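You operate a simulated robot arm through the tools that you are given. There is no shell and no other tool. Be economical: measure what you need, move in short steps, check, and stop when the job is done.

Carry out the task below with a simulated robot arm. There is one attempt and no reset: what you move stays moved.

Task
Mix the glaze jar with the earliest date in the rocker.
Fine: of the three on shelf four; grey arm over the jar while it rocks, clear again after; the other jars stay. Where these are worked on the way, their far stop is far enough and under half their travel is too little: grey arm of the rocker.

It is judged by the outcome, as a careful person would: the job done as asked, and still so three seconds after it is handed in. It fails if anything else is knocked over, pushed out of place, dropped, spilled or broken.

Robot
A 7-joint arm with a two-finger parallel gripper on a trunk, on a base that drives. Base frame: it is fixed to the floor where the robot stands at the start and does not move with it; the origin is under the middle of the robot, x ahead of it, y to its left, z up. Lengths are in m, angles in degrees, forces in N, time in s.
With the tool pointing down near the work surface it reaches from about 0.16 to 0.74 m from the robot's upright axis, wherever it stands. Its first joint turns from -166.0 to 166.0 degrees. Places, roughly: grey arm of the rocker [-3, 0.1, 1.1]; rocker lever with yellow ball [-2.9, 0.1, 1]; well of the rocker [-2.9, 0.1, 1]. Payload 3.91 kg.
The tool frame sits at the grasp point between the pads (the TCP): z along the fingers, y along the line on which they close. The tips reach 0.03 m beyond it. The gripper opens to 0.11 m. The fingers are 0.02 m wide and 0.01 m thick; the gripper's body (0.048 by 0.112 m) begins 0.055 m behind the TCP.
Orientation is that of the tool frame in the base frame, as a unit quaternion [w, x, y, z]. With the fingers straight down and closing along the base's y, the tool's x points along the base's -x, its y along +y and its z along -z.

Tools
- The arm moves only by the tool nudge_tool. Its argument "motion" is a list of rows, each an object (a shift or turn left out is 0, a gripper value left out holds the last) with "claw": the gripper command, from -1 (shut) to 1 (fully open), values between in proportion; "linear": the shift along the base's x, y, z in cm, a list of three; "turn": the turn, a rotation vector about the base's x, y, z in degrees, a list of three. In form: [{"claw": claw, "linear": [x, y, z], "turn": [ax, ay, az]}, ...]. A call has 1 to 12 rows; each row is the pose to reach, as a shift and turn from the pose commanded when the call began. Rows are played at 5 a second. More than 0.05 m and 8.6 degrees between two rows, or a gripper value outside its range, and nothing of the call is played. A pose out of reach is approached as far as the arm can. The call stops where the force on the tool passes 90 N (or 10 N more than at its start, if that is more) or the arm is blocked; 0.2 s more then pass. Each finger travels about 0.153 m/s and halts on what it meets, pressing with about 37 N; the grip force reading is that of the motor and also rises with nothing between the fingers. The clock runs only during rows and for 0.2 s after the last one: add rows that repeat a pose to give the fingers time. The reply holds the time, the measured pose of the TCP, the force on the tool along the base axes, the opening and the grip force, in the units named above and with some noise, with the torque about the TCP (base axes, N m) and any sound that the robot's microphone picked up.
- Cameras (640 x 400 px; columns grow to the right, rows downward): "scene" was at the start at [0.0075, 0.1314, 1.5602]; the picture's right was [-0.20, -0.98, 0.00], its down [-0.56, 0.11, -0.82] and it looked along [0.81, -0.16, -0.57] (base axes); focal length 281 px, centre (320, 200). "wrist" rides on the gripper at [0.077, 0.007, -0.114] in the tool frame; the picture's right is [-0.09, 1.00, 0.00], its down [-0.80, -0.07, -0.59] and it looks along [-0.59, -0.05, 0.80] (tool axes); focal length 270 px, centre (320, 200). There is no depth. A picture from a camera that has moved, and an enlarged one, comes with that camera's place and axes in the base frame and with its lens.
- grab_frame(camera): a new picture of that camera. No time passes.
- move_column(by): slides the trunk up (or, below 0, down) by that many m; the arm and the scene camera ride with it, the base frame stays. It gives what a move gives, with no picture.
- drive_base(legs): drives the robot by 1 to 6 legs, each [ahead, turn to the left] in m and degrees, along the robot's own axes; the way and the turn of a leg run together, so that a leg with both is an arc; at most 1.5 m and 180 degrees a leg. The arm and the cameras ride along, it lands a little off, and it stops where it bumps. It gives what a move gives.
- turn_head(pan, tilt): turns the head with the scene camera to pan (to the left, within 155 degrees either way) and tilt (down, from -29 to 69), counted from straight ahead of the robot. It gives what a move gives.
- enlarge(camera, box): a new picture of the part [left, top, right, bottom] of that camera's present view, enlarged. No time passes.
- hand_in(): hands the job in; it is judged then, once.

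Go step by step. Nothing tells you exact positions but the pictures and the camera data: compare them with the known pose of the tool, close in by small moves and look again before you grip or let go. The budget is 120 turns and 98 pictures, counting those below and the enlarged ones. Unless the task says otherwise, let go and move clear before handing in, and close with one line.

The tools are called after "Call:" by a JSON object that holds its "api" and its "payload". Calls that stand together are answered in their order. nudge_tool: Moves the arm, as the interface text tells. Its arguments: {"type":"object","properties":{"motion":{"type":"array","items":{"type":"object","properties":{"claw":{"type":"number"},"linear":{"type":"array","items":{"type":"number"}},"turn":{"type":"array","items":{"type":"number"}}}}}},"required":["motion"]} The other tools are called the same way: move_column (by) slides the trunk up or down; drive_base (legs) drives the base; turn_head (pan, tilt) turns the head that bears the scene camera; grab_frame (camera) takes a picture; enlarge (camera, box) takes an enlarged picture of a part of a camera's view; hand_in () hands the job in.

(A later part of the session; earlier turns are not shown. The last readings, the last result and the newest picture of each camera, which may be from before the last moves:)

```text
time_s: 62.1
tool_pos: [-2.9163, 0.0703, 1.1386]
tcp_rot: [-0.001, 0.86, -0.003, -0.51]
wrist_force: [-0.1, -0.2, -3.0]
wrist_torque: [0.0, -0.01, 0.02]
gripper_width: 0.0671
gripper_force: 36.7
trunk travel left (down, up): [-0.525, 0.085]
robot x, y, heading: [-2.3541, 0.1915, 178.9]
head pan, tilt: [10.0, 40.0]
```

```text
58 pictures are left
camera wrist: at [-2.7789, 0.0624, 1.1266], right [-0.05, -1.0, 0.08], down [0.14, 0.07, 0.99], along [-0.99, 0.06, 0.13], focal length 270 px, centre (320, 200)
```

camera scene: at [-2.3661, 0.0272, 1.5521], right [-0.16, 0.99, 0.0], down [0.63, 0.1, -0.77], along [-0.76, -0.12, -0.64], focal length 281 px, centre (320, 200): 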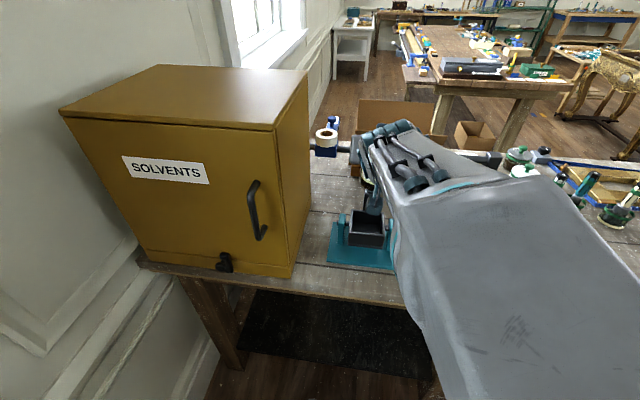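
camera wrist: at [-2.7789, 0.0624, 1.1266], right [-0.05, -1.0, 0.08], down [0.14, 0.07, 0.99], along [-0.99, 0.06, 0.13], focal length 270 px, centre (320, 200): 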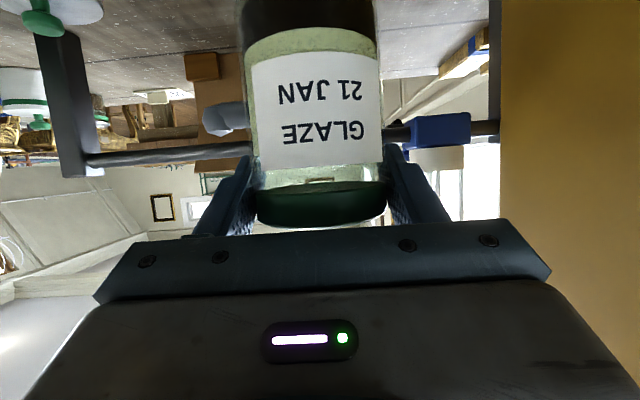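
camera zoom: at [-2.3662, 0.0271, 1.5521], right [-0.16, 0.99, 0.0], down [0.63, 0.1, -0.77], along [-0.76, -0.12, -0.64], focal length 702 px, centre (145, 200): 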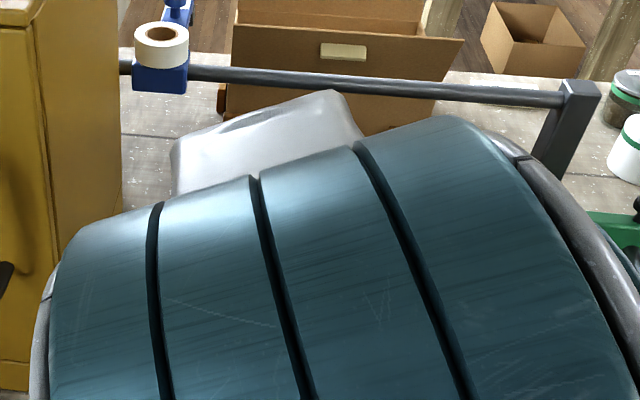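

The hand hides the view now, so I go down by small steps watching the forces, correcting y by −2 mm.

Call:
{"api": "nudge_tool", "payload": {"motion": [{"linear": [0, -0.2, -0.8]}, {"linear": [0, -0.2, -1.6]}, {"linear": [0, -0.2, -2.4]}, {"linear": [0, -0.2, -3]}, {"linear": [0, -0.2, -3]}]}}

```text
time_s: 63.3
tool_pos: [-2.9172, 0.0677, 1.1083]
tcp_rot: [0.0, 0.86, -0.002, -0.51]
wrist_force: [-0.3, -0.6, -3.8]
wrist_torque: [0.01, -0.02, 0.0]
gripper_width: 0.0669
gripper_force: 36.9
trunk travel left (down, up): [-0.525, 0.085]
robot x, y, heading: [-2.3583, 0.1943, 178.9]
head pan, tilt: [10.0, 40.0]
```

Call:
{"api": "nudge_tool", "payload": {"motion": [{"linear": [0, 0, -0.4]}, {"linear": [0, 0, -0.8]}, {"linear": [0, 0, -1.2]}, {"linear": [0, 0, -1.6]}, {"linear": [0, 0, -1.6]}]}}

Call:
{"api": "grab_frame", "payload": {"camera": "wrist"}}

```text
time_s: 64.5
tool_pos: [-2.9157, 0.068, 1.0922]
tcp_rot: [0.0, 0.86, -0.002, -0.51]
wrist_force: [-0.5, -0.4, -4.6]
wrist_torque: [0.01, -0.03, -0.02]
gripper_width: 0.0667
gripper_force: 37.4
trunk travel left (down, up): [-0.525, 0.085]
robot x, y, heading: [-2.3528, 0.1913, 179.1]
head pan, tilt: [10.0, 40.0]
```

```text
57 pictures are left
camera wrist: at [-2.7787, 0.0603, 1.0797], right [-0.05, -1.0, 0.08], down [0.14, 0.07, 0.99], along [-0.99, 0.06, 0.13], focal length 270 px, centre (320, 200)
```

wrist: 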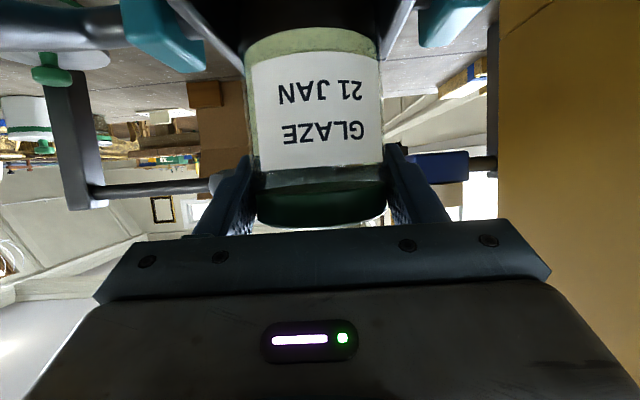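

The well's side rims flank the jar and no contact is felt. I continue down.

Call:
{"api": "nudge_tool", "payload": {"motion": [{"linear": [0, 0, -0.4]}, {"linear": [0, 0, -0.8]}, {"linear": [0, 0, -1.2]}, {"linear": [0, 0, -1.6]}, {"linear": [0, 0, -1.6]}]}}

Call:
{"api": "grab_frame", "payload": {"camera": "wrist"}}

```text
time_s: 65.7
tool_pos: [-2.916, 0.0661, 1.0757]
tcp_rot: [-0.001, 0.86, -0.003, -0.51]
wrist_force: [-0.1, -0.5, -3.8]
wrist_torque: [0.05, -0.01, -0.01]
gripper_width: 0.0668
gripper_force: 37.0
trunk travel left (down, up): [-0.525, 0.085]
robot x, y, heading: [-2.3537, 0.1915, 179.2]
head pan, tilt: [10.0, 40.0]
```

```text
56 pictures are left
camera wrist: at [-2.7782, 0.0597, 1.0632], right [-0.05, -1.0, 0.08], down [0.14, 0.07, 0.99], along [-0.99, 0.06, 0.13], focal length 270 px, centre (320, 200)
```

wrist: 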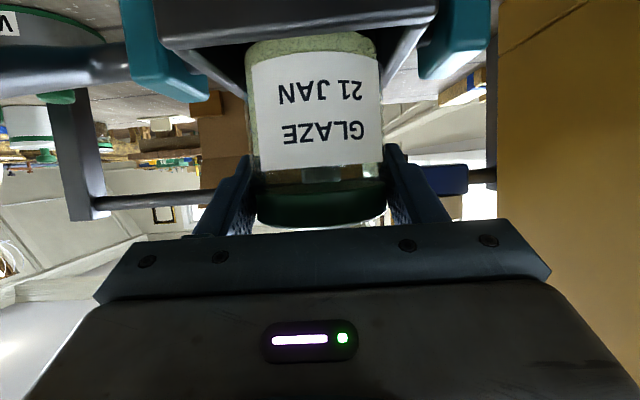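

The jar is inside, behind the front rim. I lower further until it touches the floor.

Call:
{"api": "nudge_tool", "payload": {"motion": [{"linear": [0, 0.1, -0.3]}, {"linear": [0, 0.1, -0.6]}, {"linear": [0, 0.1, -0.9]}, {"linear": [0, 0.1, -0.9]}]}}

```text
time_s: 66.7
tool_pos: [-2.9159, 0.0688, 1.0672]
tcp_rot: [0.0, 0.86, -0.002, -0.51]
wrist_force: [-0.1, 0.9, -3.3]
wrist_torque: [0.03, 0.01, 0.02]
gripper_width: 0.0667
gripper_force: 36.9
trunk travel left (down, up): [-0.525, 0.085]
robot x, y, heading: [-2.3539, 0.1909, 179.1]
head pan, tilt: [10.0, 40.0]
```

Call:
{"api": "nudge_tool", "payload": {"motion": [{"linear": [0, 0, -0.3]}, {"linear": [0, 0, -0.6]}, {"linear": [0, 0, -0.6]}]}}

Call:
{"api": "grab_frame", "payload": {"camera": "wrist"}}

```text
time_s: 67.5
tool_pos: [-2.9149, 0.0675, 1.0616]
tcp_rot: [-0.001, 0.86, -0.003, -0.51]
wrist_force: [0.7, 0.0, -3.5]
wrist_torque: [-0.01, 0.02, 0.02]
gripper_width: 0.0669
gripper_force: 36.4
trunk travel left (down, up): [-0.525, 0.085]
robot x, y, heading: [-2.3541, 0.1943, 179.0]
head pan, tilt: [10.0, 40.0]
```

```text
55 pictures are left
camera wrist: at [-2.7776, 0.0609, 1.0486], right [-0.05, -1.0, 0.08], down [0.14, 0.07, 0.99], along [-0.99, 0.06, 0.13], focal length 270 px, centre (320, 200)
```

wrist: 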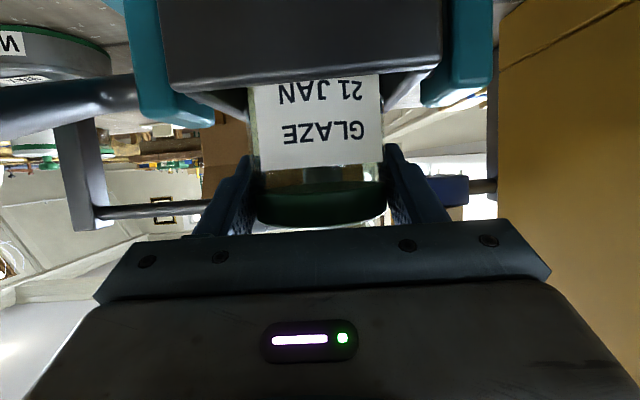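

No floor contact yet and the fingers are still well above the rim. I go on.

Call:
{"api": "nudge_tool", "payload": {"motion": [{"linear": [0, 0, -0.2]}, {"linear": [0, 0, -0.4]}, {"linear": [0, 0, -0.4]}]}}

Call:
{"api": "nudge_tool", "payload": {"motion": [{"linear": [0, 0, -0.2]}, {"linear": [0, 0, -0.3]}, {"linear": [0, 0, -0.3]}]}}

```text
time_s: 68.3
tool_pos: [-2.9151, 0.0688, 1.0593]
tcp_rot: [0.001, 0.859, -0.002, -0.513]
wrist_force: [-3.1, -2.4, 19.8]
wrist_torque: [0.17, 0.23, 0.16]
gripper_width: 0.0669
gripper_force: 37.3
trunk travel left (down, up): [-0.525, 0.085]
robot x, y, heading: [-2.3514, 0.1934, 179.1]
head pan, tilt: [10.0, 40.0]
```

```text
time_s: 69.1
tool_pos: [-2.9144, 0.0693, 1.0567]
tcp_rot: [0.0, 0.86, -0.001, -0.511]
wrist_force: [-2.3, -2.0, 23.7]
wrist_torque: [0.17, 0.2, 0.31]
gripper_width: 0.0668
gripper_force: 37.1
trunk travel left (down, up): [-0.525, 0.085]
robot x, y, heading: [-2.3521, 0.1935, 178.8]
head pan, tilt: [10.0, 40.0]
```

The jar touches the floor of the well (TCP z≈1.059, as expected). I unload slightly and open the fingers modestly.

Call:
{"api": "nudge_tool", "payload": {"motion": [{"linear": [0, 0, 0.2]}, {"linear": [0, 0, 0.2], "claw": 0.35}, {"linear": [0, 0, 0.2], "claw": 0.5}, {"linear": [0, 0, 0.2], "claw": 0.6}, {"linear": [0, 0, 0.2], "claw": 0.6}]}}

Call:
{"api": "grab_frame", "payload": {"camera": "wrist"}}

```text
time_s: 70.3
tool_pos: [-2.9146, 0.0692, 1.0567]
tcp_rot: [0.0, 0.86, -0.002, -0.51]
wrist_force: [-0.4, 0.1, 1.0]
wrist_torque: [-0.01, -0.03, -0.03]
gripper_width: 0.0881
gripper_force: 0.0
trunk travel left (down, up): [-0.525, 0.085]
robot x, y, heading: [-2.3561, 0.1945, 179.1]
head pan, tilt: [10.0, 40.0]
```

```text
54 pictures are left
camera wrist: at [-2.7773, 0.0618, 1.0437], right [-0.05, -1.0, 0.08], down [0.14, 0.07, 0.99], along [-0.99, 0.06, 0.13], focal length 270 px, centre (320, 200)
```

wrist: 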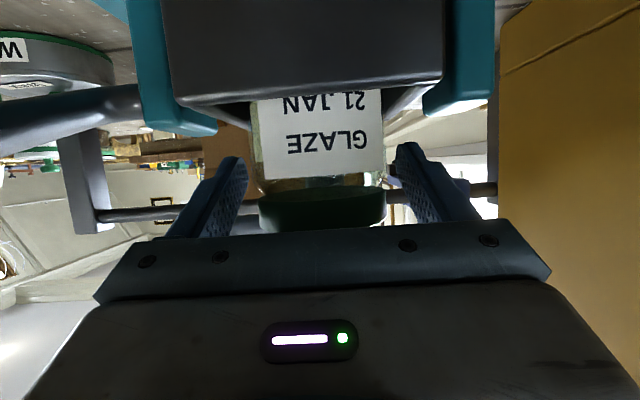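

The jar is free and upright. I back the gripper out along its axis, then raise and swing aside to look.

Call:
{"api": "nudge_tool", "payload": {"motion": [{"linear": [2, 0, 1.1]}, {"linear": [4, 0, 2.2]}, {"linear": [7, 0, 4]}, {"linear": [10, 0, 7]}, {"linear": [10, 0, 11]}, {"linear": [10, 0, 15]}, {"linear": [10, 4, 16]}, {"linear": [10, 8, 16]}, {"linear": [10, 12, 16]}, {"linear": [10, 16, 16]}, {"linear": [10, 20, 16]}, {"linear": [10, 20, 16]}]}}

Call:
{"api": "enlarge", "payload": {"camera": "scene", "box": [310, 130, 470, 290]}}

```text
time_s: 71.6
tool_pos: [-2.833, 0.1668, 1.1683]
tcp_rot: [-0.054, 0.858, -0.106, -0.499]
wrist_force: [-0.3, 0.9, -0.4]
wrist_torque: [0.04, -0.04, -0.01]
gripper_width: 0.088
gripper_force: 0.0
trunk travel left (down, up): [-0.525, 0.085]
robot x, y, heading: [-2.3522, 0.1941, 179.0]
head pan, tilt: [10.0, 40.0]
stopped in row 6: the arm was blocked; the commanded pose is now the measured one
```

```text
2.50 times, centred on (390, 210) of scene
camera zoom: at [-2.3655, 0.0264, 1.552], right [-0.16, 0.99, 0.0], down [0.63, 0.1, -0.77], along [-0.76, -0.12, -0.64], focal length 702 px, centre (145, 175)
```

zoom: 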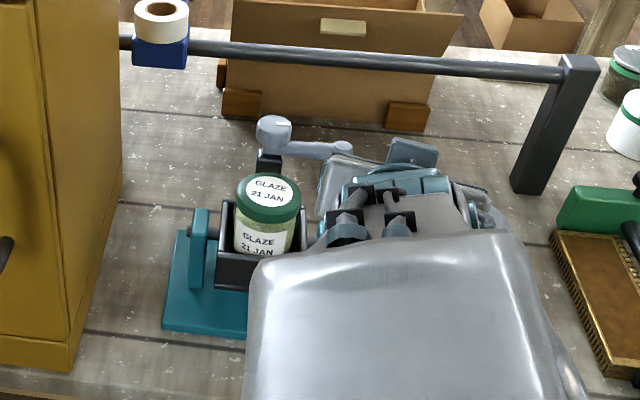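

The jar stands in the well. The arm jerked into an odd posture when blocked, so I look at the whole view before continuing.

Call:
{"api": "grab_frame", "payload": {"camera": "scene"}}

Call:
{"api": "grab_frame", "payload": {"camera": "wrist"}}

```text
52 pictures are left
camera scene: at [-2.3655, 0.0264, 1.552], right [-0.16, 0.99, 0.0], down [0.63, 0.1, -0.77], along [-0.76, -0.12, -0.64], focal length 281 px, centre (320, 200)
```

scene: 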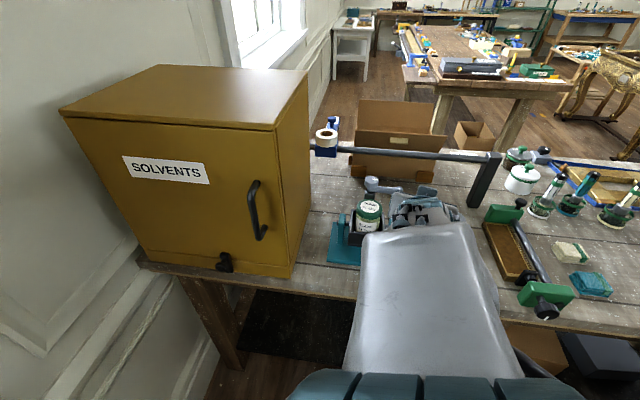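

```text
51 pictures are left
camera wrist: at [-2.7009, 0.1274, 1.1573], right [-0.28, -0.96, 0.09], down [0.14, 0.05, 0.99], along [-0.95, 0.29, 0.12], focal length 270 px, centre (320, 200)
```

wrist: 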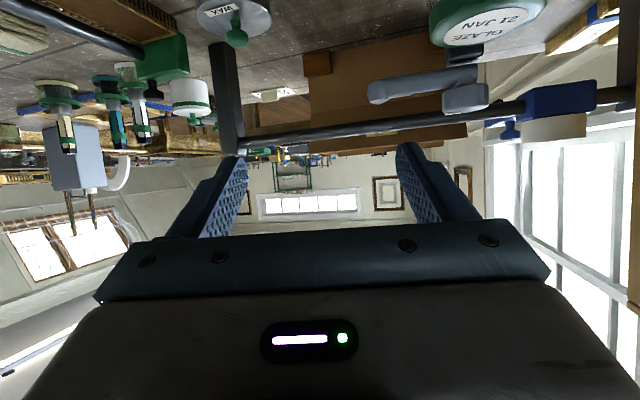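

All stands as it should. I raise the tool, straighten its yaw, close the fingers, then pitch it to point straight down.

Call:
{"api": "nudge_tool", "payload": {"motion": [{"linear": [0, 0, 3], "turn": [0, 0, 3], "claw": -1}, {"linear": [0, 0, 6], "turn": [0, 0, 7]}, {"linear": [-1, 0, 9], "turn": [0, 0, 11]}, {"linear": [-1, 0, 10], "turn": [0, 0, 13.2]}, {"linear": [-1, 0, 10], "turn": [0, 0, 13.2]}]}}

Call:
{"api": "nudge_tool", "payload": {"motion": [{"linear": [0, 0, 0], "turn": [0, -8, 0]}, {"linear": [0, 0, 0], "turn": [0, -16, 0]}, {"linear": [0, 0, 0], "turn": [0, -24, 0]}, {"linear": [0, 0, 0], "turn": [0, -32, 0]}, {"linear": [0, 0, 0], "turn": [0, -40, 0]}, {"linear": [0, 0, 0], "turn": [0, -48, 0]}, {"linear": [0, 0, 0], "turn": [0, -56, 0]}, {"linear": [0, 0, 0], "turn": [0, -60, 0]}, {"linear": [0, 0, 0], "turn": [0, -60, 0]}]}}

Call:
{"api": "grab_frame", "payload": {"camera": "scene"}}

```text
time_s: 72.8
tool_pos: [-2.8431, 0.1647, 1.2686]
tcp_rot: [0.004, 0.865, -0.005, -0.502]
wrist_force: [0.0, -0.3, 0.5]
wrist_torque: [0.01, 0.0, 0.04]
gripper_width: 0.0002
gripper_force: 36.8
trunk travel left (down, up): [-0.525, 0.085]
robot x, y, heading: [-2.3527, 0.1897, 178.7]
head pan, tilt: [10.0, 40.0]
```

```text
time_s: 74.8
tool_pos: [-2.845, 0.1667, 1.2674]
tcp_rot: [0.001, 1.0, -0.007, -0.003]
wrist_force: [-0.3, -0.2, 1.3]
wrist_torque: [0.02, 0.0, 0.02]
gripper_width: 0.0002
gripper_force: 37.2
trunk travel left (down, up): [-0.525, 0.085]
robot x, y, heading: [-2.3528, 0.195, 179.1]
head pan, tilt: [10.0, 40.0]
```

```text
50 pictures are left
camera scene: at [-2.3661, 0.0273, 1.5521], right [-0.16, 0.99, 0.0], down [0.63, 0.1, -0.77], along [-0.76, -0.12, -0.64], focal length 281 px, centre (320, 200)
```

scene: 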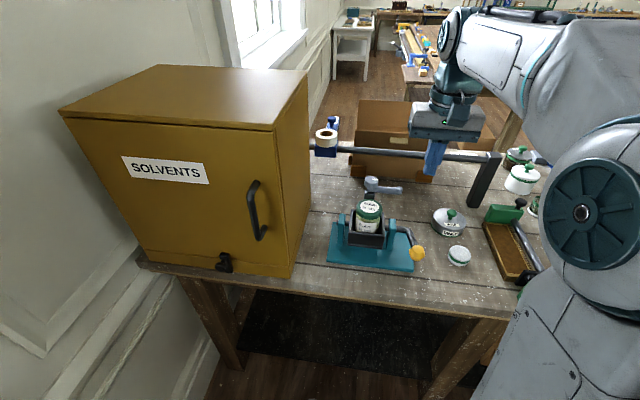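

Now the view is clear. I move the closed fingers behind the grey arm's tip (x≈-3.02, y≈0.145) and lower partway.

Call:
{"api": "nudge_tool", "payload": {"motion": [{"linear": [-4, 0, 0]}, {"linear": [-8, 0, 0]}, {"linear": [-12, -0.5, 0]}, {"linear": [-15, -1.5, 0]}, {"linear": [-17.5, -2.5, 0]}, {"linear": [-17.5, -2.5, -4]}, {"linear": [-17.5, -2.5, -8]}, {"linear": [-17.5, -2.5, -11]}, {"linear": [-17.5, -2.5, -11]}]}}

Call:
{"api": "enlarge", "payload": {"camera": "scene", "box": [330, 90, 450, 210]}}

Call:
{"api": "grab_frame", "payload": {"camera": "wrist"}}

```text
time_s: 76.8
tool_pos: [-3.0197, 0.1425, 1.1558]
tcp_rot: [0.001, 1.0, -0.007, -0.002]
wrist_force: [0.7, 0.6, 0.4]
wrist_torque: [0.03, 0.0, 0.0]
gripper_width: 0.0
gripper_force: 36.7
trunk travel left (down, up): [-0.525, 0.085]
robot x, y, heading: [-2.3539, 0.1926, 179.1]
head pan, tilt: [10.0, 40.0]
```

```text
3.33 times, centred on (390, 150) of scene
camera zoom: at [-2.3661, 0.0273, 1.5521], right [-0.16, 0.99, 0.0], down [0.63, 0.1, -0.77], along [-0.76, -0.12, -0.64], focal length 935 px, centre (87, 367)
```

zoom: 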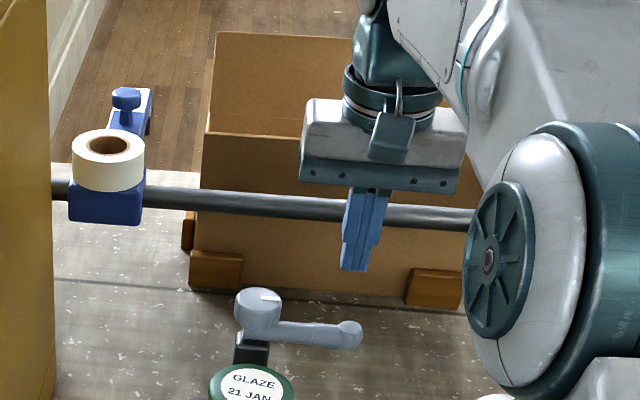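

```text
48 pictures are left
camera wrist: at [-2.9427, 0.1339, 1.2695], right [-0.1, -0.99, 0.0], down [-0.8, 0.08, 0.6], along [-0.6, 0.06, -0.8], focal length 270 px, centre (320, 200)
```

wrist: 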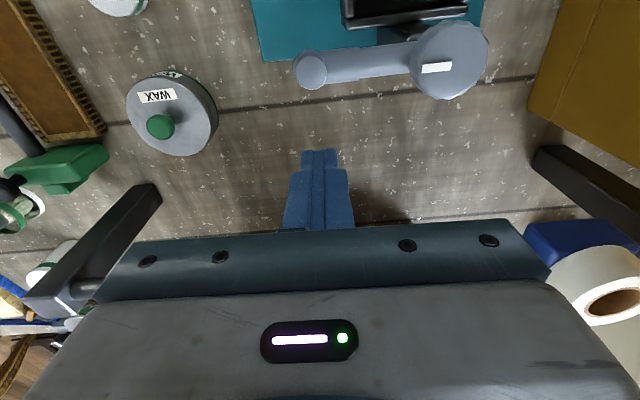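

The finger is right behind the arm tip. I lower to TCP z≈1.112 (tips at ≈1.082, above the lid at ≈1.073) and sweep the arm around in an arc toward the jar.

Call:
{"api": "nudge_tool", "payload": {"motion": [{"linear": [0, -1, -2.5]}, {"linear": [0, -1.2, -4.4]}, {"linear": [0, -1.2, -4.4]}]}}

Call:
{"api": "nudge_tool", "payload": {"motion": [{"linear": [1.2, 0, 0]}, {"linear": [2.2, 0, 0]}, {"linear": [3.8, 0.4, 0]}, {"linear": [5.4, 0.4, 0]}, {"linear": [7, -0.2, 0]}, {"linear": [8.5, -1, 0]}, {"linear": [9.6, -2.2, 0]}, {"linear": [10.3, -3.4, 0]}, {"linear": [10.3, -3.4, 0]}]}}

Call:
{"api": "enlarge", "payload": {"camera": "scene", "box": [320, 110, 440, 280]}}

Call:
{"api": "grab_frame", "payload": {"camera": "wrist"}}

```text
time_s: 77.6
tool_pos: [-3.0215, 0.1279, 1.1151]
tcp_rot: [0.0, 1.0, -0.006, -0.002]
wrist_force: [0.1, 0.8, 0.0]
wrist_torque: [-0.03, -0.02, -0.02]
gripper_width: 0.0
gripper_force: 36.9
trunk travel left (down, up): [-0.525, 0.085]
robot x, y, heading: [-2.3489, 0.1929, 178.9]
head pan, tilt: [10.0, 40.0]
```

```text
time_s: 79.6
tool_pos: [-2.916, 0.0952, 1.1144]
tcp_rot: [0.001, 1.0, -0.006, -0.003]
wrist_force: [0.5, 1.0, -0.9]
wrist_torque: [-0.01, -0.01, 0.0]
gripper_width: 0.0
gripper_force: 36.7
trunk travel left (down, up): [-0.525, 0.085]
robot x, y, heading: [-2.3546, 0.1922, 178.7]
head pan, tilt: [10.0, 40.0]
```

```text
2.35 times, centred on (380, 195) of scene
camera zoom: at [-2.3662, 0.0273, 1.5521], right [-0.16, 0.99, 0.0], down [0.63, 0.1, -0.77], along [-0.76, -0.12, -0.64], focal length 660 px, centre (179, 212)
```

zoom: 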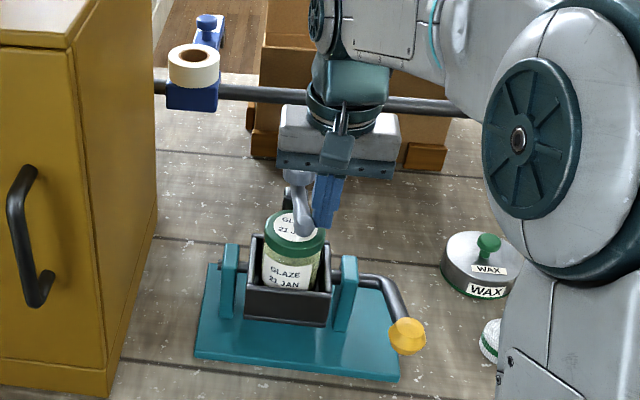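

```text
46 pictures are left
camera wrist: at [-2.8377, 0.0874, 1.228], right [-0.1, -0.99, 0.0], down [-0.8, 0.08, 0.6], along [-0.6, 0.06, -0.8], focal length 270 px, centre (320, 200)
```

wrist: 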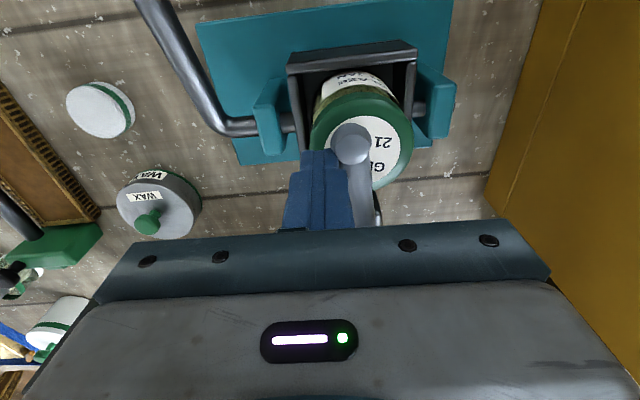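

The grey arm is now over the jar. I push on gently to find its far stop.

Call:
{"api": "nudge_tool", "payload": {"motion": [{"linear": [0.2, -0.5, 0]}, {"linear": [0.3, -1, 0]}, {"linear": [0.4, -1.5, 0]}, {"linear": [0.4, -1.5, 0]}]}}

```text
time_s: 80.6
tool_pos: [-2.9112, 0.0859, 1.114]
tcp_rot: [0.0, 1.0, -0.009, -0.004]
wrist_force: [-1.1, 22.6, 2.7]
wrist_torque: [0.53, 0.04, -0.01]
gripper_width: 0.0003
gripper_force: 36.2
trunk travel left (down, up): [-0.525, 0.085]
robot x, y, heading: [-2.3532, 0.1915, 178.8]
head pan, tilt: [10.0, 40.0]
```

The stop is reached (22 N push-back). I back off, rise, and look at the arm and the lever.

Call:
{"api": "nudge_tool", "payload": {"motion": [{"linear": [0, 1, 0]}, {"linear": [0, 2.5, 0]}, {"linear": [0, 4, 3]}, {"linear": [0, 6, 7]}, {"linear": [0, 9, 11]}, {"linear": [0, 12, 12]}, {"linear": [0, 12, 12]}]}}

Call:
{"api": "enlarge", "payload": {"camera": "scene", "box": [330, 160, 450, 280]}}

Call:
{"api": "grab_frame", "payload": {"camera": "wrist"}}

```text
time_s: 82.2
tool_pos: [-2.9124, 0.1988, 1.2347]
tcp_rot: [0.001, 1.0, -0.006, -0.002]
wrist_force: [-0.6, 0.4, 0.3]
wrist_torque: [-0.01, -0.01, 0.03]
gripper_width: 0.0
gripper_force: 37.2
trunk travel left (down, up): [-0.525, 0.085]
robot x, y, heading: [-2.3511, 0.1905, 178.8]
head pan, tilt: [10.0, 40.0]
```

```text
3.33 times, centred on (390, 220) of scene
camera zoom: at [-2.3663, 0.0272, 1.5521], right [-0.16, 0.99, 0.0], down [0.63, 0.1, -0.77], along [-0.76, -0.12, -0.64], focal length 935 px, centre (87, 133)
```

zoom: 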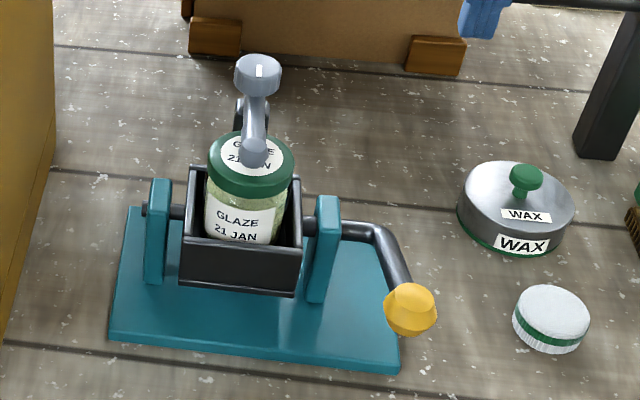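

```text
44 pictures are left
camera wrist: at [-2.8339, 0.1917, 1.3483], right [-0.1, -0.99, 0.0], down [-0.8, 0.08, 0.6], along [-0.6, 0.06, -0.8], focal length 270 px, centre (320, 200)
```

wrist: 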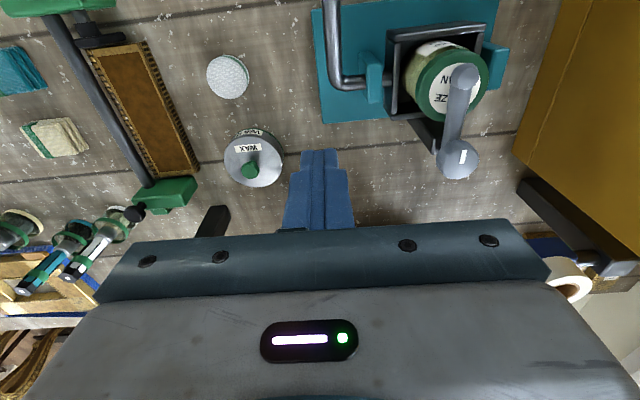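

The arm is over the jar. The yellow ball is near (-2.805, 0.180, 1.055), on a crank about the axle (x≈-2.92, z≈1.01); I'll grip the ball from above across y, so it can pivot in the pads as I swing it. First I go above it with open fingers.

Call:
{"api": "nudge_tool", "payload": {"motion": [{"linear": [4, -0.6, 0], "claw": 0.2}, {"linear": [8, -1.2, 0]}, {"linear": [10.7, -1.9, 0]}, {"linear": [10.7, -1.9, -4]}, {"linear": [10.7, -1.9, -8]}, {"linear": [10.7, -1.9, -11]}, {"linear": [10.7, -1.9, -11]}]}}

Call:
{"api": "grab_frame", "payload": {"camera": "wrist"}}

Call:
{"api": "enlarge", "payload": {"camera": "scene", "box": [330, 140, 470, 290]}}

```text
time_s: 83.8
tool_pos: [-2.805, 0.1808, 1.1234]
tcp_rot: [0.001, 1.0, -0.006, -0.003]
wrist_force: [0.4, -0.7, -0.7]
wrist_torque: [-0.01, 0.0, 0.01]
gripper_width: 0.0658
gripper_force: 0.1
trunk travel left (down, up): [-0.525, 0.085]
robot x, y, heading: [-2.3533, 0.1947, 179.1]
head pan, tilt: [10.0, 40.0]
```

```text
43 pictures are left
camera wrist: at [-2.7271, 0.1728, 1.2362], right [-0.1, -0.99, 0.0], down [-0.8, 0.08, 0.6], along [-0.6, 0.06, -0.8], focal length 270 px, centre (320, 200)
```

wrist: 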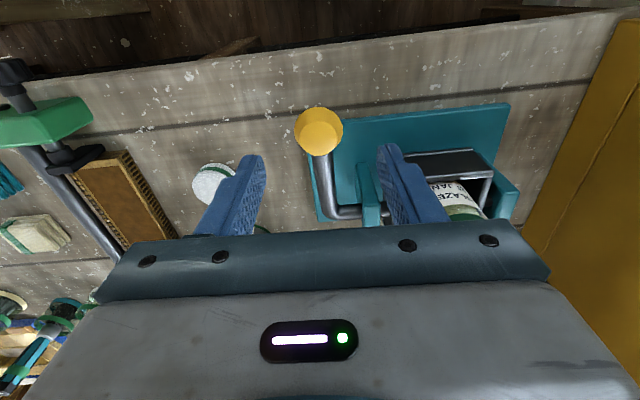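

```text
2.67 times, centred on (400, 215) of scene
camera zoom: at [-2.3662, 0.0274, 1.5521], right [-0.16, 0.99, 0.0], down [0.63, 0.1, -0.77], along [-0.76, -0.12, -0.64], focal length 748 px, centre (107, 160)
```

zoom: 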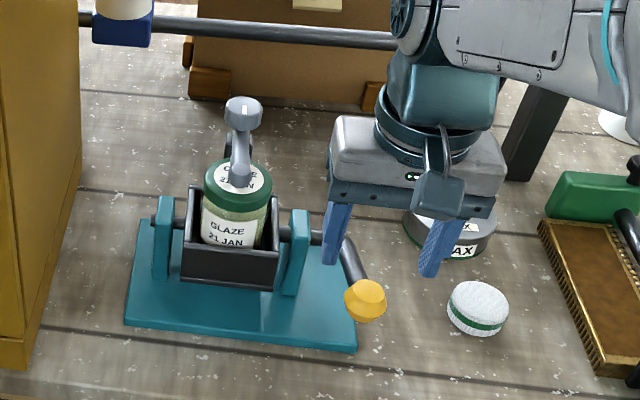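

The ball lies straight under the pads at about (-2.803, 0.181). I lower and grip it.

Call:
{"api": "nudge_tool", "payload": {"motion": [{"linear": [0, 0, -2]}, {"linear": [0.1, 0, -4]}, {"linear": [0.1, 0, -5.6]}, {"linear": [0.1, 0, -5.6]}, {"linear": [0.1, 0, -5.6], "claw": -0.2}, {"linear": [0.1, 0, -5.6], "claw": -0.6}, {"linear": [0.1, 0, -5.6], "claw": -1}, {"linear": [0.1, 0, -5.6], "claw": -1}]}}

Call:
{"api": "enlarge", "payload": {"camera": "scene", "box": [330, 140, 470, 290]}}

```text
time_s: 85.6
tool_pos: [-2.8031, 0.1811, 1.0662]
tcp_rot: [0.001, 1.0, -0.008, -0.002]
wrist_force: [0.2, 5.5, -3.5]
wrist_torque: [0.18, -0.13, -0.16]
gripper_width: 0.0355
gripper_force: 44.5
trunk travel left (down, up): [-0.525, 0.085]
robot x, y, heading: [-2.3554, 0.1894, 179.0]
head pan, tilt: [10.0, 40.0]
```

```text
2.67 times, centred on (400, 215) of scene
camera zoom: at [-2.3665, 0.0282, 1.5522], right [-0.16, 0.99, 0.0], down [0.64, 0.1, -0.77], along [-0.76, -0.12, -0.64], focal length 748 px, centre (107, 160)
```

zoom: 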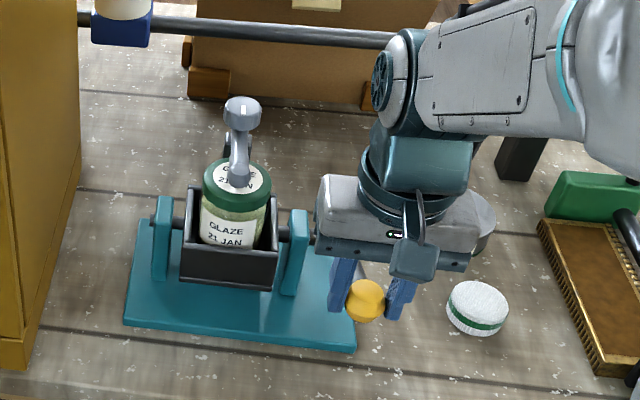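

The ball is held. I make a first gentle swing down along its arc and check the forces.

Call:
{"api": "nudge_tool", "payload": {"motion": [{"linear": [0.2, 0, -0.8]}, {"linear": [0.5, 0, -1.6]}, {"linear": [0.7, 0, -2.4]}, {"linear": [0.7, 0, -2.4]}]}}

Call:
{"api": "enlarge", "payload": {"camera": "scene", "box": [330, 140, 470, 290]}}

```text
time_s: 86.6
tool_pos: [-2.797, 0.1818, 1.045]
tcp_rot: [0.001, 1.0, -0.007, -0.004]
wrist_force: [-3.4, 2.3, 11.0]
wrist_torque: [0.05, 1.36, 0.01]
gripper_width: 0.0353
gripper_force: 45.3
trunk travel left (down, up): [-0.525, 0.085]
robot x, y, heading: [-2.3565, 0.1954, 179.6]
head pan, tilt: [10.0, 40.0]
```

```text
2.67 times, centred on (400, 215) of scene
camera zoom: at [-2.3657, 0.0279, 1.5522], right [-0.16, 0.99, 0.0], down [0.63, 0.1, -0.77], along [-0.76, -0.12, -0.64], focal length 748 px, centre (107, 160)
```

zoom: 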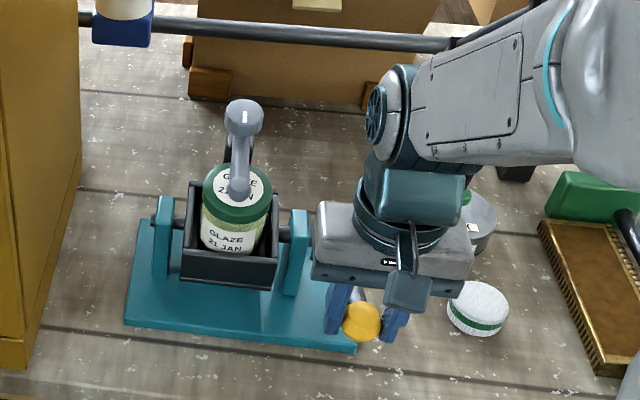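

The cradle tilts forward as the lever goes down. I swing further down.

Call:
{"api": "nudge_tool", "payload": {"motion": [{"linear": [0.15, 0, -0.8]}, {"linear": [0.22, 0, -1.6]}, {"linear": [0.23, 0, -2.4]}, {"linear": [0.2, 0, -3.4]}, {"linear": [0.1, 0, -4.5]}, {"linear": [0.1, 0, -4.5]}]}}

Call:
{"api": "enlarge", "payload": {"camera": "scene", "box": [330, 140, 470, 290]}}

```text
time_s: 88.0
tool_pos: [-2.7945, 0.1825, 0.9992]
tcp_rot: [0.002, 1.0, -0.007, -0.003]
wrist_force: [0.8, 0.0, 8.0]
wrist_torque: [-0.07, 0.83, 0.04]
gripper_width: 0.0354
gripper_force: 45.1
trunk travel left (down, up): [-0.525, 0.085]
robot x, y, heading: [-2.3523, 0.1929, 178.9]
head pan, tilt: [10.0, 40.0]
```

```text
2.67 times, centred on (400, 215) of scene
camera zoom: at [-2.3652, 0.0274, 1.5521], right [-0.16, 0.99, 0.0], down [0.63, 0.1, -0.77], along [-0.76, -0.12, -0.64], focal length 748 px, centre (107, 160)
```

zoom: 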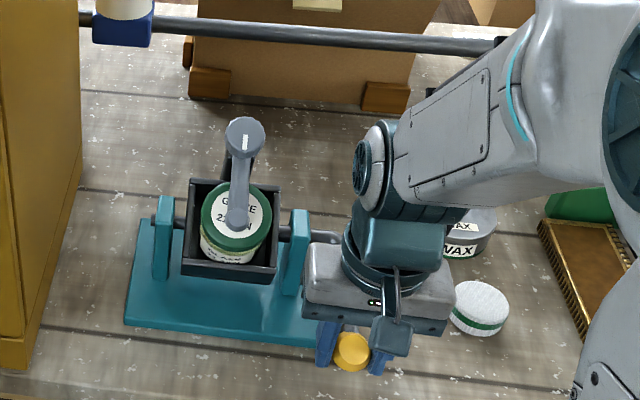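

The rocking works; the tilt is roughly 30° forward. I go slightly further down to look for a stop.

Call:
{"api": "nudge_tool", "payload": {"motion": [{"linear": [-0.1, 0, -0.8]}, {"linear": [-0.3, 0, -1.6]}, {"linear": [-0.6, 0, -2.3]}, {"linear": [-0.6, 0, -2.3]}]}}

```text
time_s: 89.0
tool_pos: [-2.7991, 0.1807, 0.978]
tcp_rot: [0.0, 1.0, -0.007, -0.004]
wrist_force: [9.4, 2.0, 33.5]
wrist_torque: [-0.03, -0.06, -0.01]
gripper_width: 0.0355
gripper_force: 45.1
trunk travel left (down, up): [-0.525, 0.085]
robot x, y, heading: [-2.3525, 0.1933, 178.9]
head pan, tilt: [10.0, 40.0]
```

A stop is felt at about 40° of forward tilt. Now I swing the lever up along the arc past its start.

Call:
{"api": "nudge_tool", "payload": {"motion": [{"linear": [0.45, 0, 2.1]}, {"linear": [0.65, 0, 4.3]}, {"linear": [0.45, 0, 6.5]}, {"linear": [-0.1, 0, 8.6]}, {"linear": [-0.5, 0, 9.6]}, {"linear": [-1.05, 0, 10.6]}, {"linear": [-1.7, 0, 11.5]}, {"linear": [-2.3, 0, 12.4]}, {"linear": [-2.3, 0, 12.4]}]}}

Call:
{"api": "enlarge", "payload": {"camera": "scene", "box": [330, 140, 470, 290]}}

```text
time_s: 91.0
tool_pos: [-2.8258, 0.1806, 1.0999]
tcp_rot: [0.001, 1.0, -0.007, -0.004]
wrist_force: [-0.1, 0.4, 0.4]
wrist_torque: [-0.02, -0.02, -0.02]
gripper_width: 0.0
gripper_force: 37.3
trunk travel left (down, up): [-0.525, 0.085]
robot x, y, heading: [-2.356, 0.1935, 178.9]
head pan, tilt: [10.0, 40.0]
```

```text
2.67 times, centred on (400, 215) of scene
camera zoom: at [-2.3666, 0.0273, 1.5522], right [-0.16, 0.99, 0.0], down [0.64, 0.1, -0.77], along [-0.76, -0.12, -0.64], focal length 748 px, centre (107, 160)
```

zoom: 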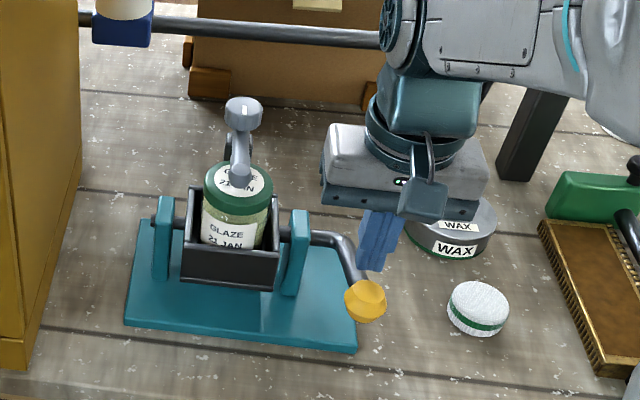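

The ball slipped out of the pads on the way up, and the cradle settled upright again, jar and arm still in place. I regrip the ball lower, at its middle.

Call:
{"api": "nudge_tool", "payload": {"motion": [{"linear": [0.5, 0, 3], "claw": 0.2}, {"linear": [2.3, 0, 3]}, {"linear": [2.3, 0, 1]}, {"linear": [2.3, 0, -2]}, {"linear": [2.3, 0, -4.8]}, {"linear": [2.3, 0, -4.8]}, {"linear": [2.3, 0, -4.8], "claw": -0.2}, {"linear": [2.3, 0, -4.8], "claw": -0.6}, {"linear": [2.3, 0, -4.8], "claw": -1}, {"linear": [2.3, 0, -4.8], "claw": -1}]}}

Call:
{"api": "enlarge", "payload": {"camera": "scene", "box": [330, 140, 470, 290]}}

```text
time_s: 93.2
tool_pos: [-2.8013, 0.1802, 1.0515]
tcp_rot: [0.001, 1.0, -0.007, -0.002]
wrist_force: [-1.8, -2.1, -3.1]
wrist_torque: [-0.07, 0.04, 0.01]
gripper_width: 0.0356
gripper_force: 44.9
trunk travel left (down, up): [-0.525, 0.085]
robot x, y, heading: [-2.3538, 0.1923, 179.3]
head pan, tilt: [10.0, 40.0]
```

```text
2.67 times, centred on (400, 215) of scene
camera zoom: at [-2.3665, 0.0272, 1.5521], right [-0.16, 0.99, 0.0], down [0.64, 0.1, -0.77], along [-0.76, -0.12, -0.64], focal length 748 px, centre (107, 160)
```

zoom: 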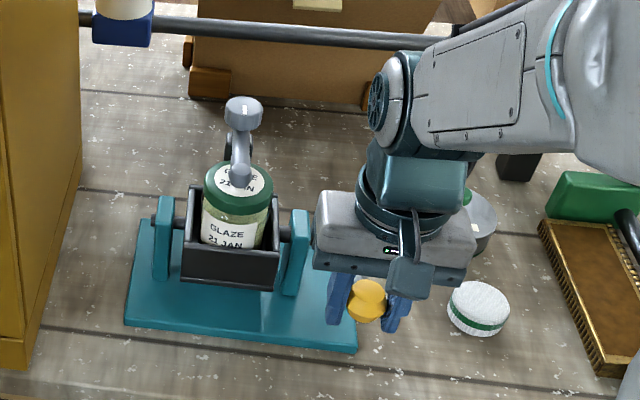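

The ball is gripped at its middle. I lift it gently along the arc.

Call:
{"api": "nudge_tool", "payload": {"motion": [{"linear": [-0.25, 0, 0.5]}, {"linear": [-0.5, 0, 1.0]}, {"linear": [-0.75, 0, 1.5]}, {"linear": [-1.0, 0, 2.0]}, {"linear": [-1.3, 0, 2.45]}, {"linear": [-1.65, 0, 2.9]}, {"linear": [-1.65, 0, 2.9]}]}}

Call:
{"api": "enlarge", "payload": {"camera": "scene", "box": [330, 140, 470, 290]}}

```text
time_s: 94.8
tool_pos: [-2.8154, 0.1806, 1.0794]
tcp_rot: [0.0, 1.0, -0.008, 0.0]
wrist_force: [21.6, 2.6, -27.2]
wrist_torque: [0.08, -0.56, 0.03]
gripper_width: 0.0354
gripper_force: 44.9
trunk travel left (down, up): [-0.525, 0.085]
robot x, y, heading: [-2.3531, 0.1929, 178.8]
head pan, tilt: [10.0, 40.0]
```

```text
2.67 times, centred on (400, 215) of scene
camera zoom: at [-2.3648, 0.0278, 1.5522], right [-0.16, 0.99, 0.0], down [0.63, 0.1, -0.77], along [-0.76, -0.12, -0.64], focal length 748 px, centre (107, 160)
```

zoom: 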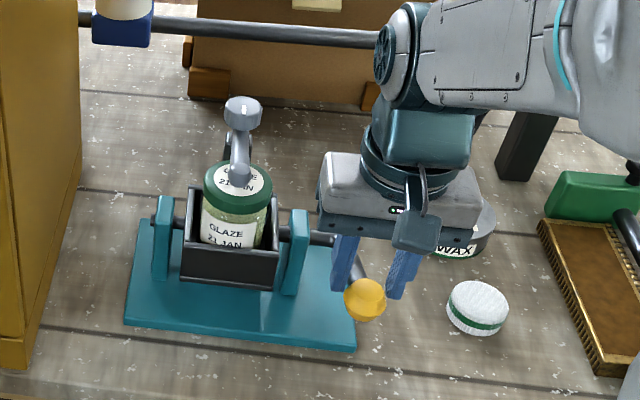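

There is no travel upward from rest: upright is the upper stop, and the lever works downward to about 40°. I regrip and do several full down-and-back strokes.

Call:
{"api": "nudge_tool", "payload": {"motion": [{"claw": 0.2}, {"linear": [1.5, 0, 0], "claw": 0.2}, {"linear": [1.5, 0, -2.4]}, {"linear": [1.5, 0, -2.4]}, {"linear": [1.5, 0, -2.4], "claw": -0.2}, {"linear": [1.5, 0, -2.4], "claw": -0.6}, {"linear": [1.5, 0, -2.4], "claw": -1}, {"linear": [1.5, 0, -2.4], "claw": -1}]}}

```text
time_s: 96.6
tool_pos: [-2.8033, 0.1816, 1.0561]
tcp_rot: [0.001, 1.0, -0.007, -0.003]
wrist_force: [-1.2, 2.3, -1.4]
wrist_torque: [0.07, 0.14, -0.01]
gripper_width: 0.0358
gripper_force: 44.9
trunk travel left (down, up): [-0.525, 0.085]
robot x, y, heading: [-2.3556, 0.1912, 179.0]
head pan, tilt: [10.0, 40.0]
```

Call:
{"api": "nudge_tool", "payload": {"motion": [{"linear": [0.7, 0, -2.5]}, {"linear": [0.9, 0, -4.7]}, {"linear": [0.7, 0, -6.9]}, {"linear": [0.3, 0, -8.6]}, {"linear": [0.3, 0, -8.6]}]}}

Call:
{"api": "enlarge", "payload": {"camera": "scene", "box": [330, 140, 470, 290]}}

Call:
{"api": "nudge_tool", "payload": {"motion": [{"linear": [0.4, 0, 1.7]}, {"linear": [0.6, 0, 3.9]}, {"linear": [0.4, 0, 6.1]}, {"linear": [-0.3, 0, 8.5]}, {"linear": [-0.3, 0, 8.5]}]}}

Call:
{"api": "enlarge", "payload": {"camera": "scene", "box": [330, 140, 470, 290]}}

```text
time_s: 97.8
tool_pos: [-2.7988, 0.1812, 0.9731]
tcp_rot: [0.0, 1.0, -0.007, -0.005]
wrist_force: [5.9, 3.7, 36.0]
wrist_torque: [0.02, -0.03, 0.0]
gripper_width: 0.0357
gripper_force: 44.8
trunk travel left (down, up): [-0.525, 0.085]
robot x, y, heading: [-2.3533, 0.1906, 179.1]
head pan, tilt: [10.0, 40.0]
```

```text
2.67 times, centred on (400, 215) of scene
camera zoom: at [-2.3625, 0.0282, 1.5527], right [-0.16, 0.99, 0.0], down [0.63, 0.1, -0.77], along [-0.76, -0.12, -0.64], focal length 748 px, centre (107, 160)
```

zoom: 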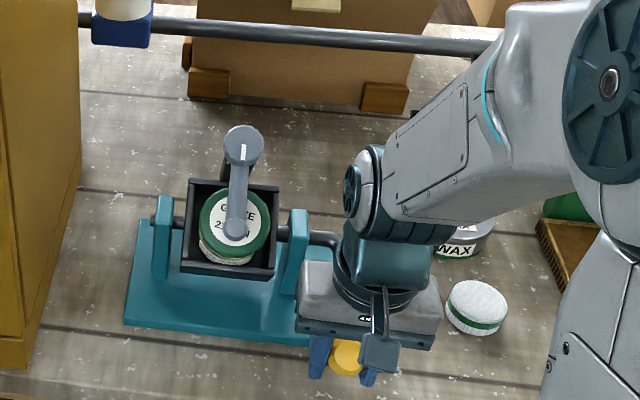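

```text
time_s: 99.0
tool_pos: [-2.8031, 0.1815, 1.0528]
tcp_rot: [0.001, 1.0, -0.006, 0.001]
wrist_force: [6.6, 3.4, -36.6]
wrist_torque: [0.01, 0.39, -0.04]
gripper_width: 0.0356
gripper_force: 45.0
trunk travel left (down, up): [-0.525, 0.085]
robot x, y, heading: [-2.3537, 0.193, 178.9]
head pan, tilt: [10.0, 40.0]
```

```text
2.67 times, centred on (400, 215) of scene
camera zoom: at [-2.3676, 0.0279, 1.5516], right [-0.16, 0.99, 0.0], down [0.64, 0.1, -0.77], along [-0.76, -0.12, -0.64], focal length 748 px, centre (107, 160)
```

zoom: 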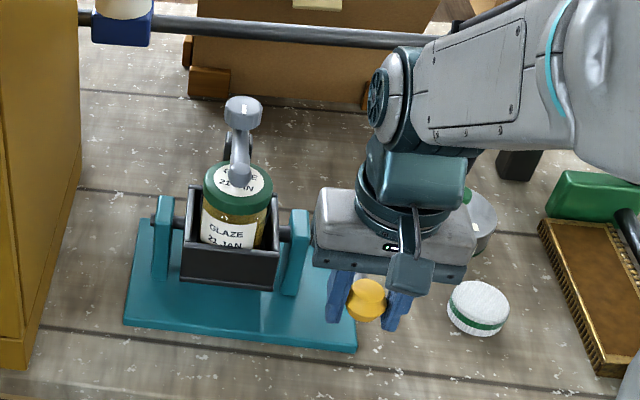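

A full stroke down and back works at both stops, and the glaze's colour is already changing. I do a few more strokes.

Call:
{"api": "nudge_tool", "payload": {"motion": [{"linear": [0.7, 0, -2.5]}, {"linear": [0.9, 0, -4.7]}, {"linear": [0.7, 0, -6.9]}, {"linear": [0.3, 0, -8.4]}, {"linear": [0.3, 0, -8.4]}, {"linear": [0.7, 0, -6.9]}, {"linear": [0.9, 0, -4.7]}, {"linear": [0.7, 0, -2.5]}, {"linear": [0, 0, -0.2]}, {"linear": [0, 0, -0.2]}]}}

Call:
{"api": "nudge_tool", "payload": {"motion": [{"linear": [0.7, 0, -2.5]}, {"linear": [0.9, 0, -4.7]}, {"linear": [0.7, 0, -6.9]}, {"linear": [0.3, 0, -8.2]}, {"linear": [0.3, 0, -8.2]}, {"linear": [0.7, 0, -6.9]}, {"linear": [0.9, 0, -4.7]}, {"linear": [0.7, 0, -2.5]}, {"linear": [0, 0, 0]}, {"linear": [0, 0, 0]}]}}

Call:
{"api": "nudge_tool", "payload": {"motion": [{"linear": [0.7, 0, -2.5]}, {"linear": [0.9, 0, -4.7]}, {"linear": [0.7, 0, -6.9]}, {"linear": [0.3, 0, -8.2]}, {"linear": [0.3, 0, -8.2]}, {"linear": [0.7, 0, -6.9]}, {"linear": [0.9, 0, -4.7]}, {"linear": [0.7, 0, -2.5]}, {"linear": [0, 0, 0]}, {"linear": [0, 0, 0]}]}}

Call:
{"api": "enlarge", "payload": {"camera": "scene", "box": [330, 140, 470, 290]}}

```text
time_s: 101.2
tool_pos: [-2.8022, 0.1814, 1.0508]
tcp_rot: [0.0, 1.0, -0.006, 0.001]
wrist_force: [7.1, -4.7, -36.2]
wrist_torque: [-0.01, -0.2, 0.0]
gripper_width: 0.036
gripper_force: 45.6
trunk travel left (down, up): [-0.525, 0.085]
robot x, y, heading: [-2.3553, 0.192, 179.1]
head pan, tilt: [10.0, 40.0]
```

```text
time_s: 103.4
tool_pos: [-2.8029, 0.1816, 1.0502]
tcp_rot: [0.001, 1.0, -0.007, 0.001]
wrist_force: [6.4, 0.6, -37.0]
wrist_torque: [0.02, -0.04, 0.01]
gripper_width: 0.0352
gripper_force: 44.8
trunk travel left (down, up): [-0.525, 0.085]
robot x, y, heading: [-2.3509, 0.1949, 179.2]
head pan, tilt: [10.0, 40.0]
```

```text
time_s: 105.6
tool_pos: [-2.8024, 0.1826, 1.052]
tcp_rot: [0.001, 1.0, -0.006, 0.0]
wrist_force: [5.1, -6.3, -37.2]
wrist_torque: [-0.01, -0.23, -0.01]
gripper_width: 0.0358
gripper_force: 45.2
trunk travel left (down, up): [-0.525, 0.085]
robot x, y, heading: [-2.3554, 0.1907, 179.2]
head pan, tilt: [10.0, 40.0]
```

```text
2.67 times, centred on (400, 215) of scene
camera zoom: at [-2.3678, 0.0264, 1.5515], right [-0.16, 0.99, 0.0], down [0.64, 0.1, -0.77], along [-0.76, -0.12, -0.64], focal length 748 px, centre (107, 160)
```

zoom: 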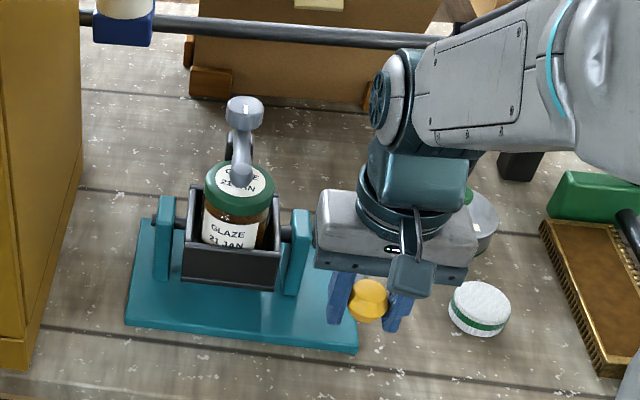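

The glaze has turned brown. I enlarge it, do two more strokes and compare whether the colour still changes.

Call:
{"api": "enlarge", "payload": {"camera": "scene", "box": [355, 195, 395, 245]}}

Call:
{"api": "nudge_tool", "payload": {"motion": [{"linear": [0.7, 0, -2.5]}, {"linear": [0.9, 0, -4.7]}, {"linear": [0.7, 0, -6.9]}, {"linear": [0.3, 0, -8.2]}, {"linear": [0.3, 0, -8.2]}, {"linear": [0.7, 0, -6.9]}, {"linear": [0.9, 0, -4.7]}, {"linear": [0.7, 0, -2.5]}, {"linear": [0, 0, 0]}, {"linear": [0, 0, 0]}]}}

Call:
{"api": "nudge_tool", "payload": {"motion": [{"linear": [0.7, 0, -2.5]}, {"linear": [0.9, 0, -4.7]}, {"linear": [0.7, 0, -6.9]}, {"linear": [0.3, 0, -8.2]}, {"linear": [0.3, 0, -8.2]}, {"linear": [0.7, 0, -6.9]}, {"linear": [0.9, 0, -4.7]}, {"linear": [0.7, 0, -2.5]}, {"linear": [0, 0, -0.3]}, {"linear": [0, 0, -0.3]}]}}

Call:
{"api": "enlarge", "payload": {"camera": "scene", "box": [355, 195, 395, 245]}}

```text
8.00 times, centred on (375, 220) of scene
camera zoom: at [-2.3678, 0.0264, 1.5515], right [-0.16, 0.99, 0.0], down [0.64, 0.1, -0.77], along [-0.76, -0.12, -0.64], focal length 2245 px, centre (-120, 40)
```

zoom: 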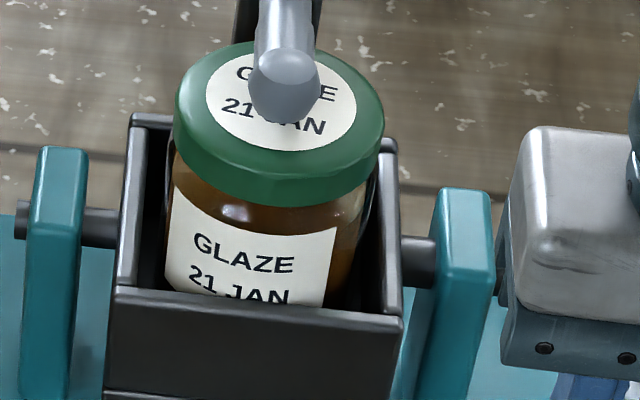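

```text
time_s: 107.8
tool_pos: [-2.8034, 0.182, 1.051]
tcp_rot: [0.001, 1.0, -0.007, 0.001]
wrist_force: [9.3, 0.8, -34.6]
wrist_torque: [0.0, -0.2, -0.01]
gripper_width: 0.0359
gripper_force: 45.0
trunk travel left (down, up): [-0.525, 0.085]
robot x, y, heading: [-2.3532, 0.1929, 179.0]
head pan, tilt: [10.0, 40.0]
```

```text
time_s: 110.0
tool_pos: [-2.8037, 0.1816, 1.0492]
tcp_rot: [0.001, 1.0, -0.007, -0.002]
wrist_force: [8.2, 3.3, -16.2]
wrist_torque: [0.04, -0.5, -0.12]
gripper_width: 0.0359
gripper_force: 45.0
trunk travel left (down, up): [-0.525, 0.085]
robot x, y, heading: [-2.3549, 0.1966, 179.1]
head pan, tilt: [10.0, 40.0]
```

```text
8.00 times, centred on (375, 220) of scene
camera zoom: at [-2.3659, 0.0279, 1.552], right [-0.16, 0.99, 0.0], down [0.63, 0.1, -0.77], along [-0.76, -0.12, -0.64], focal length 2245 px, centre (-120, 40)
```

zoom: 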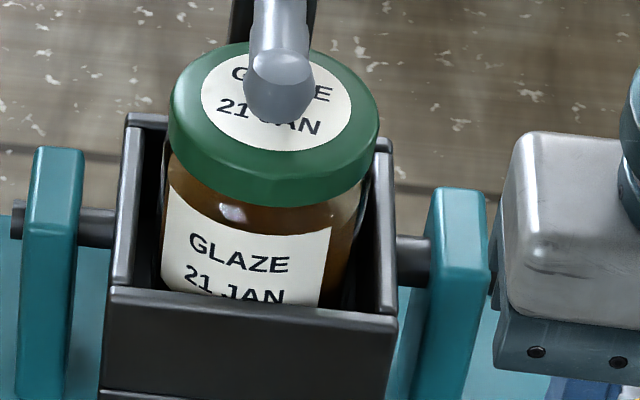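

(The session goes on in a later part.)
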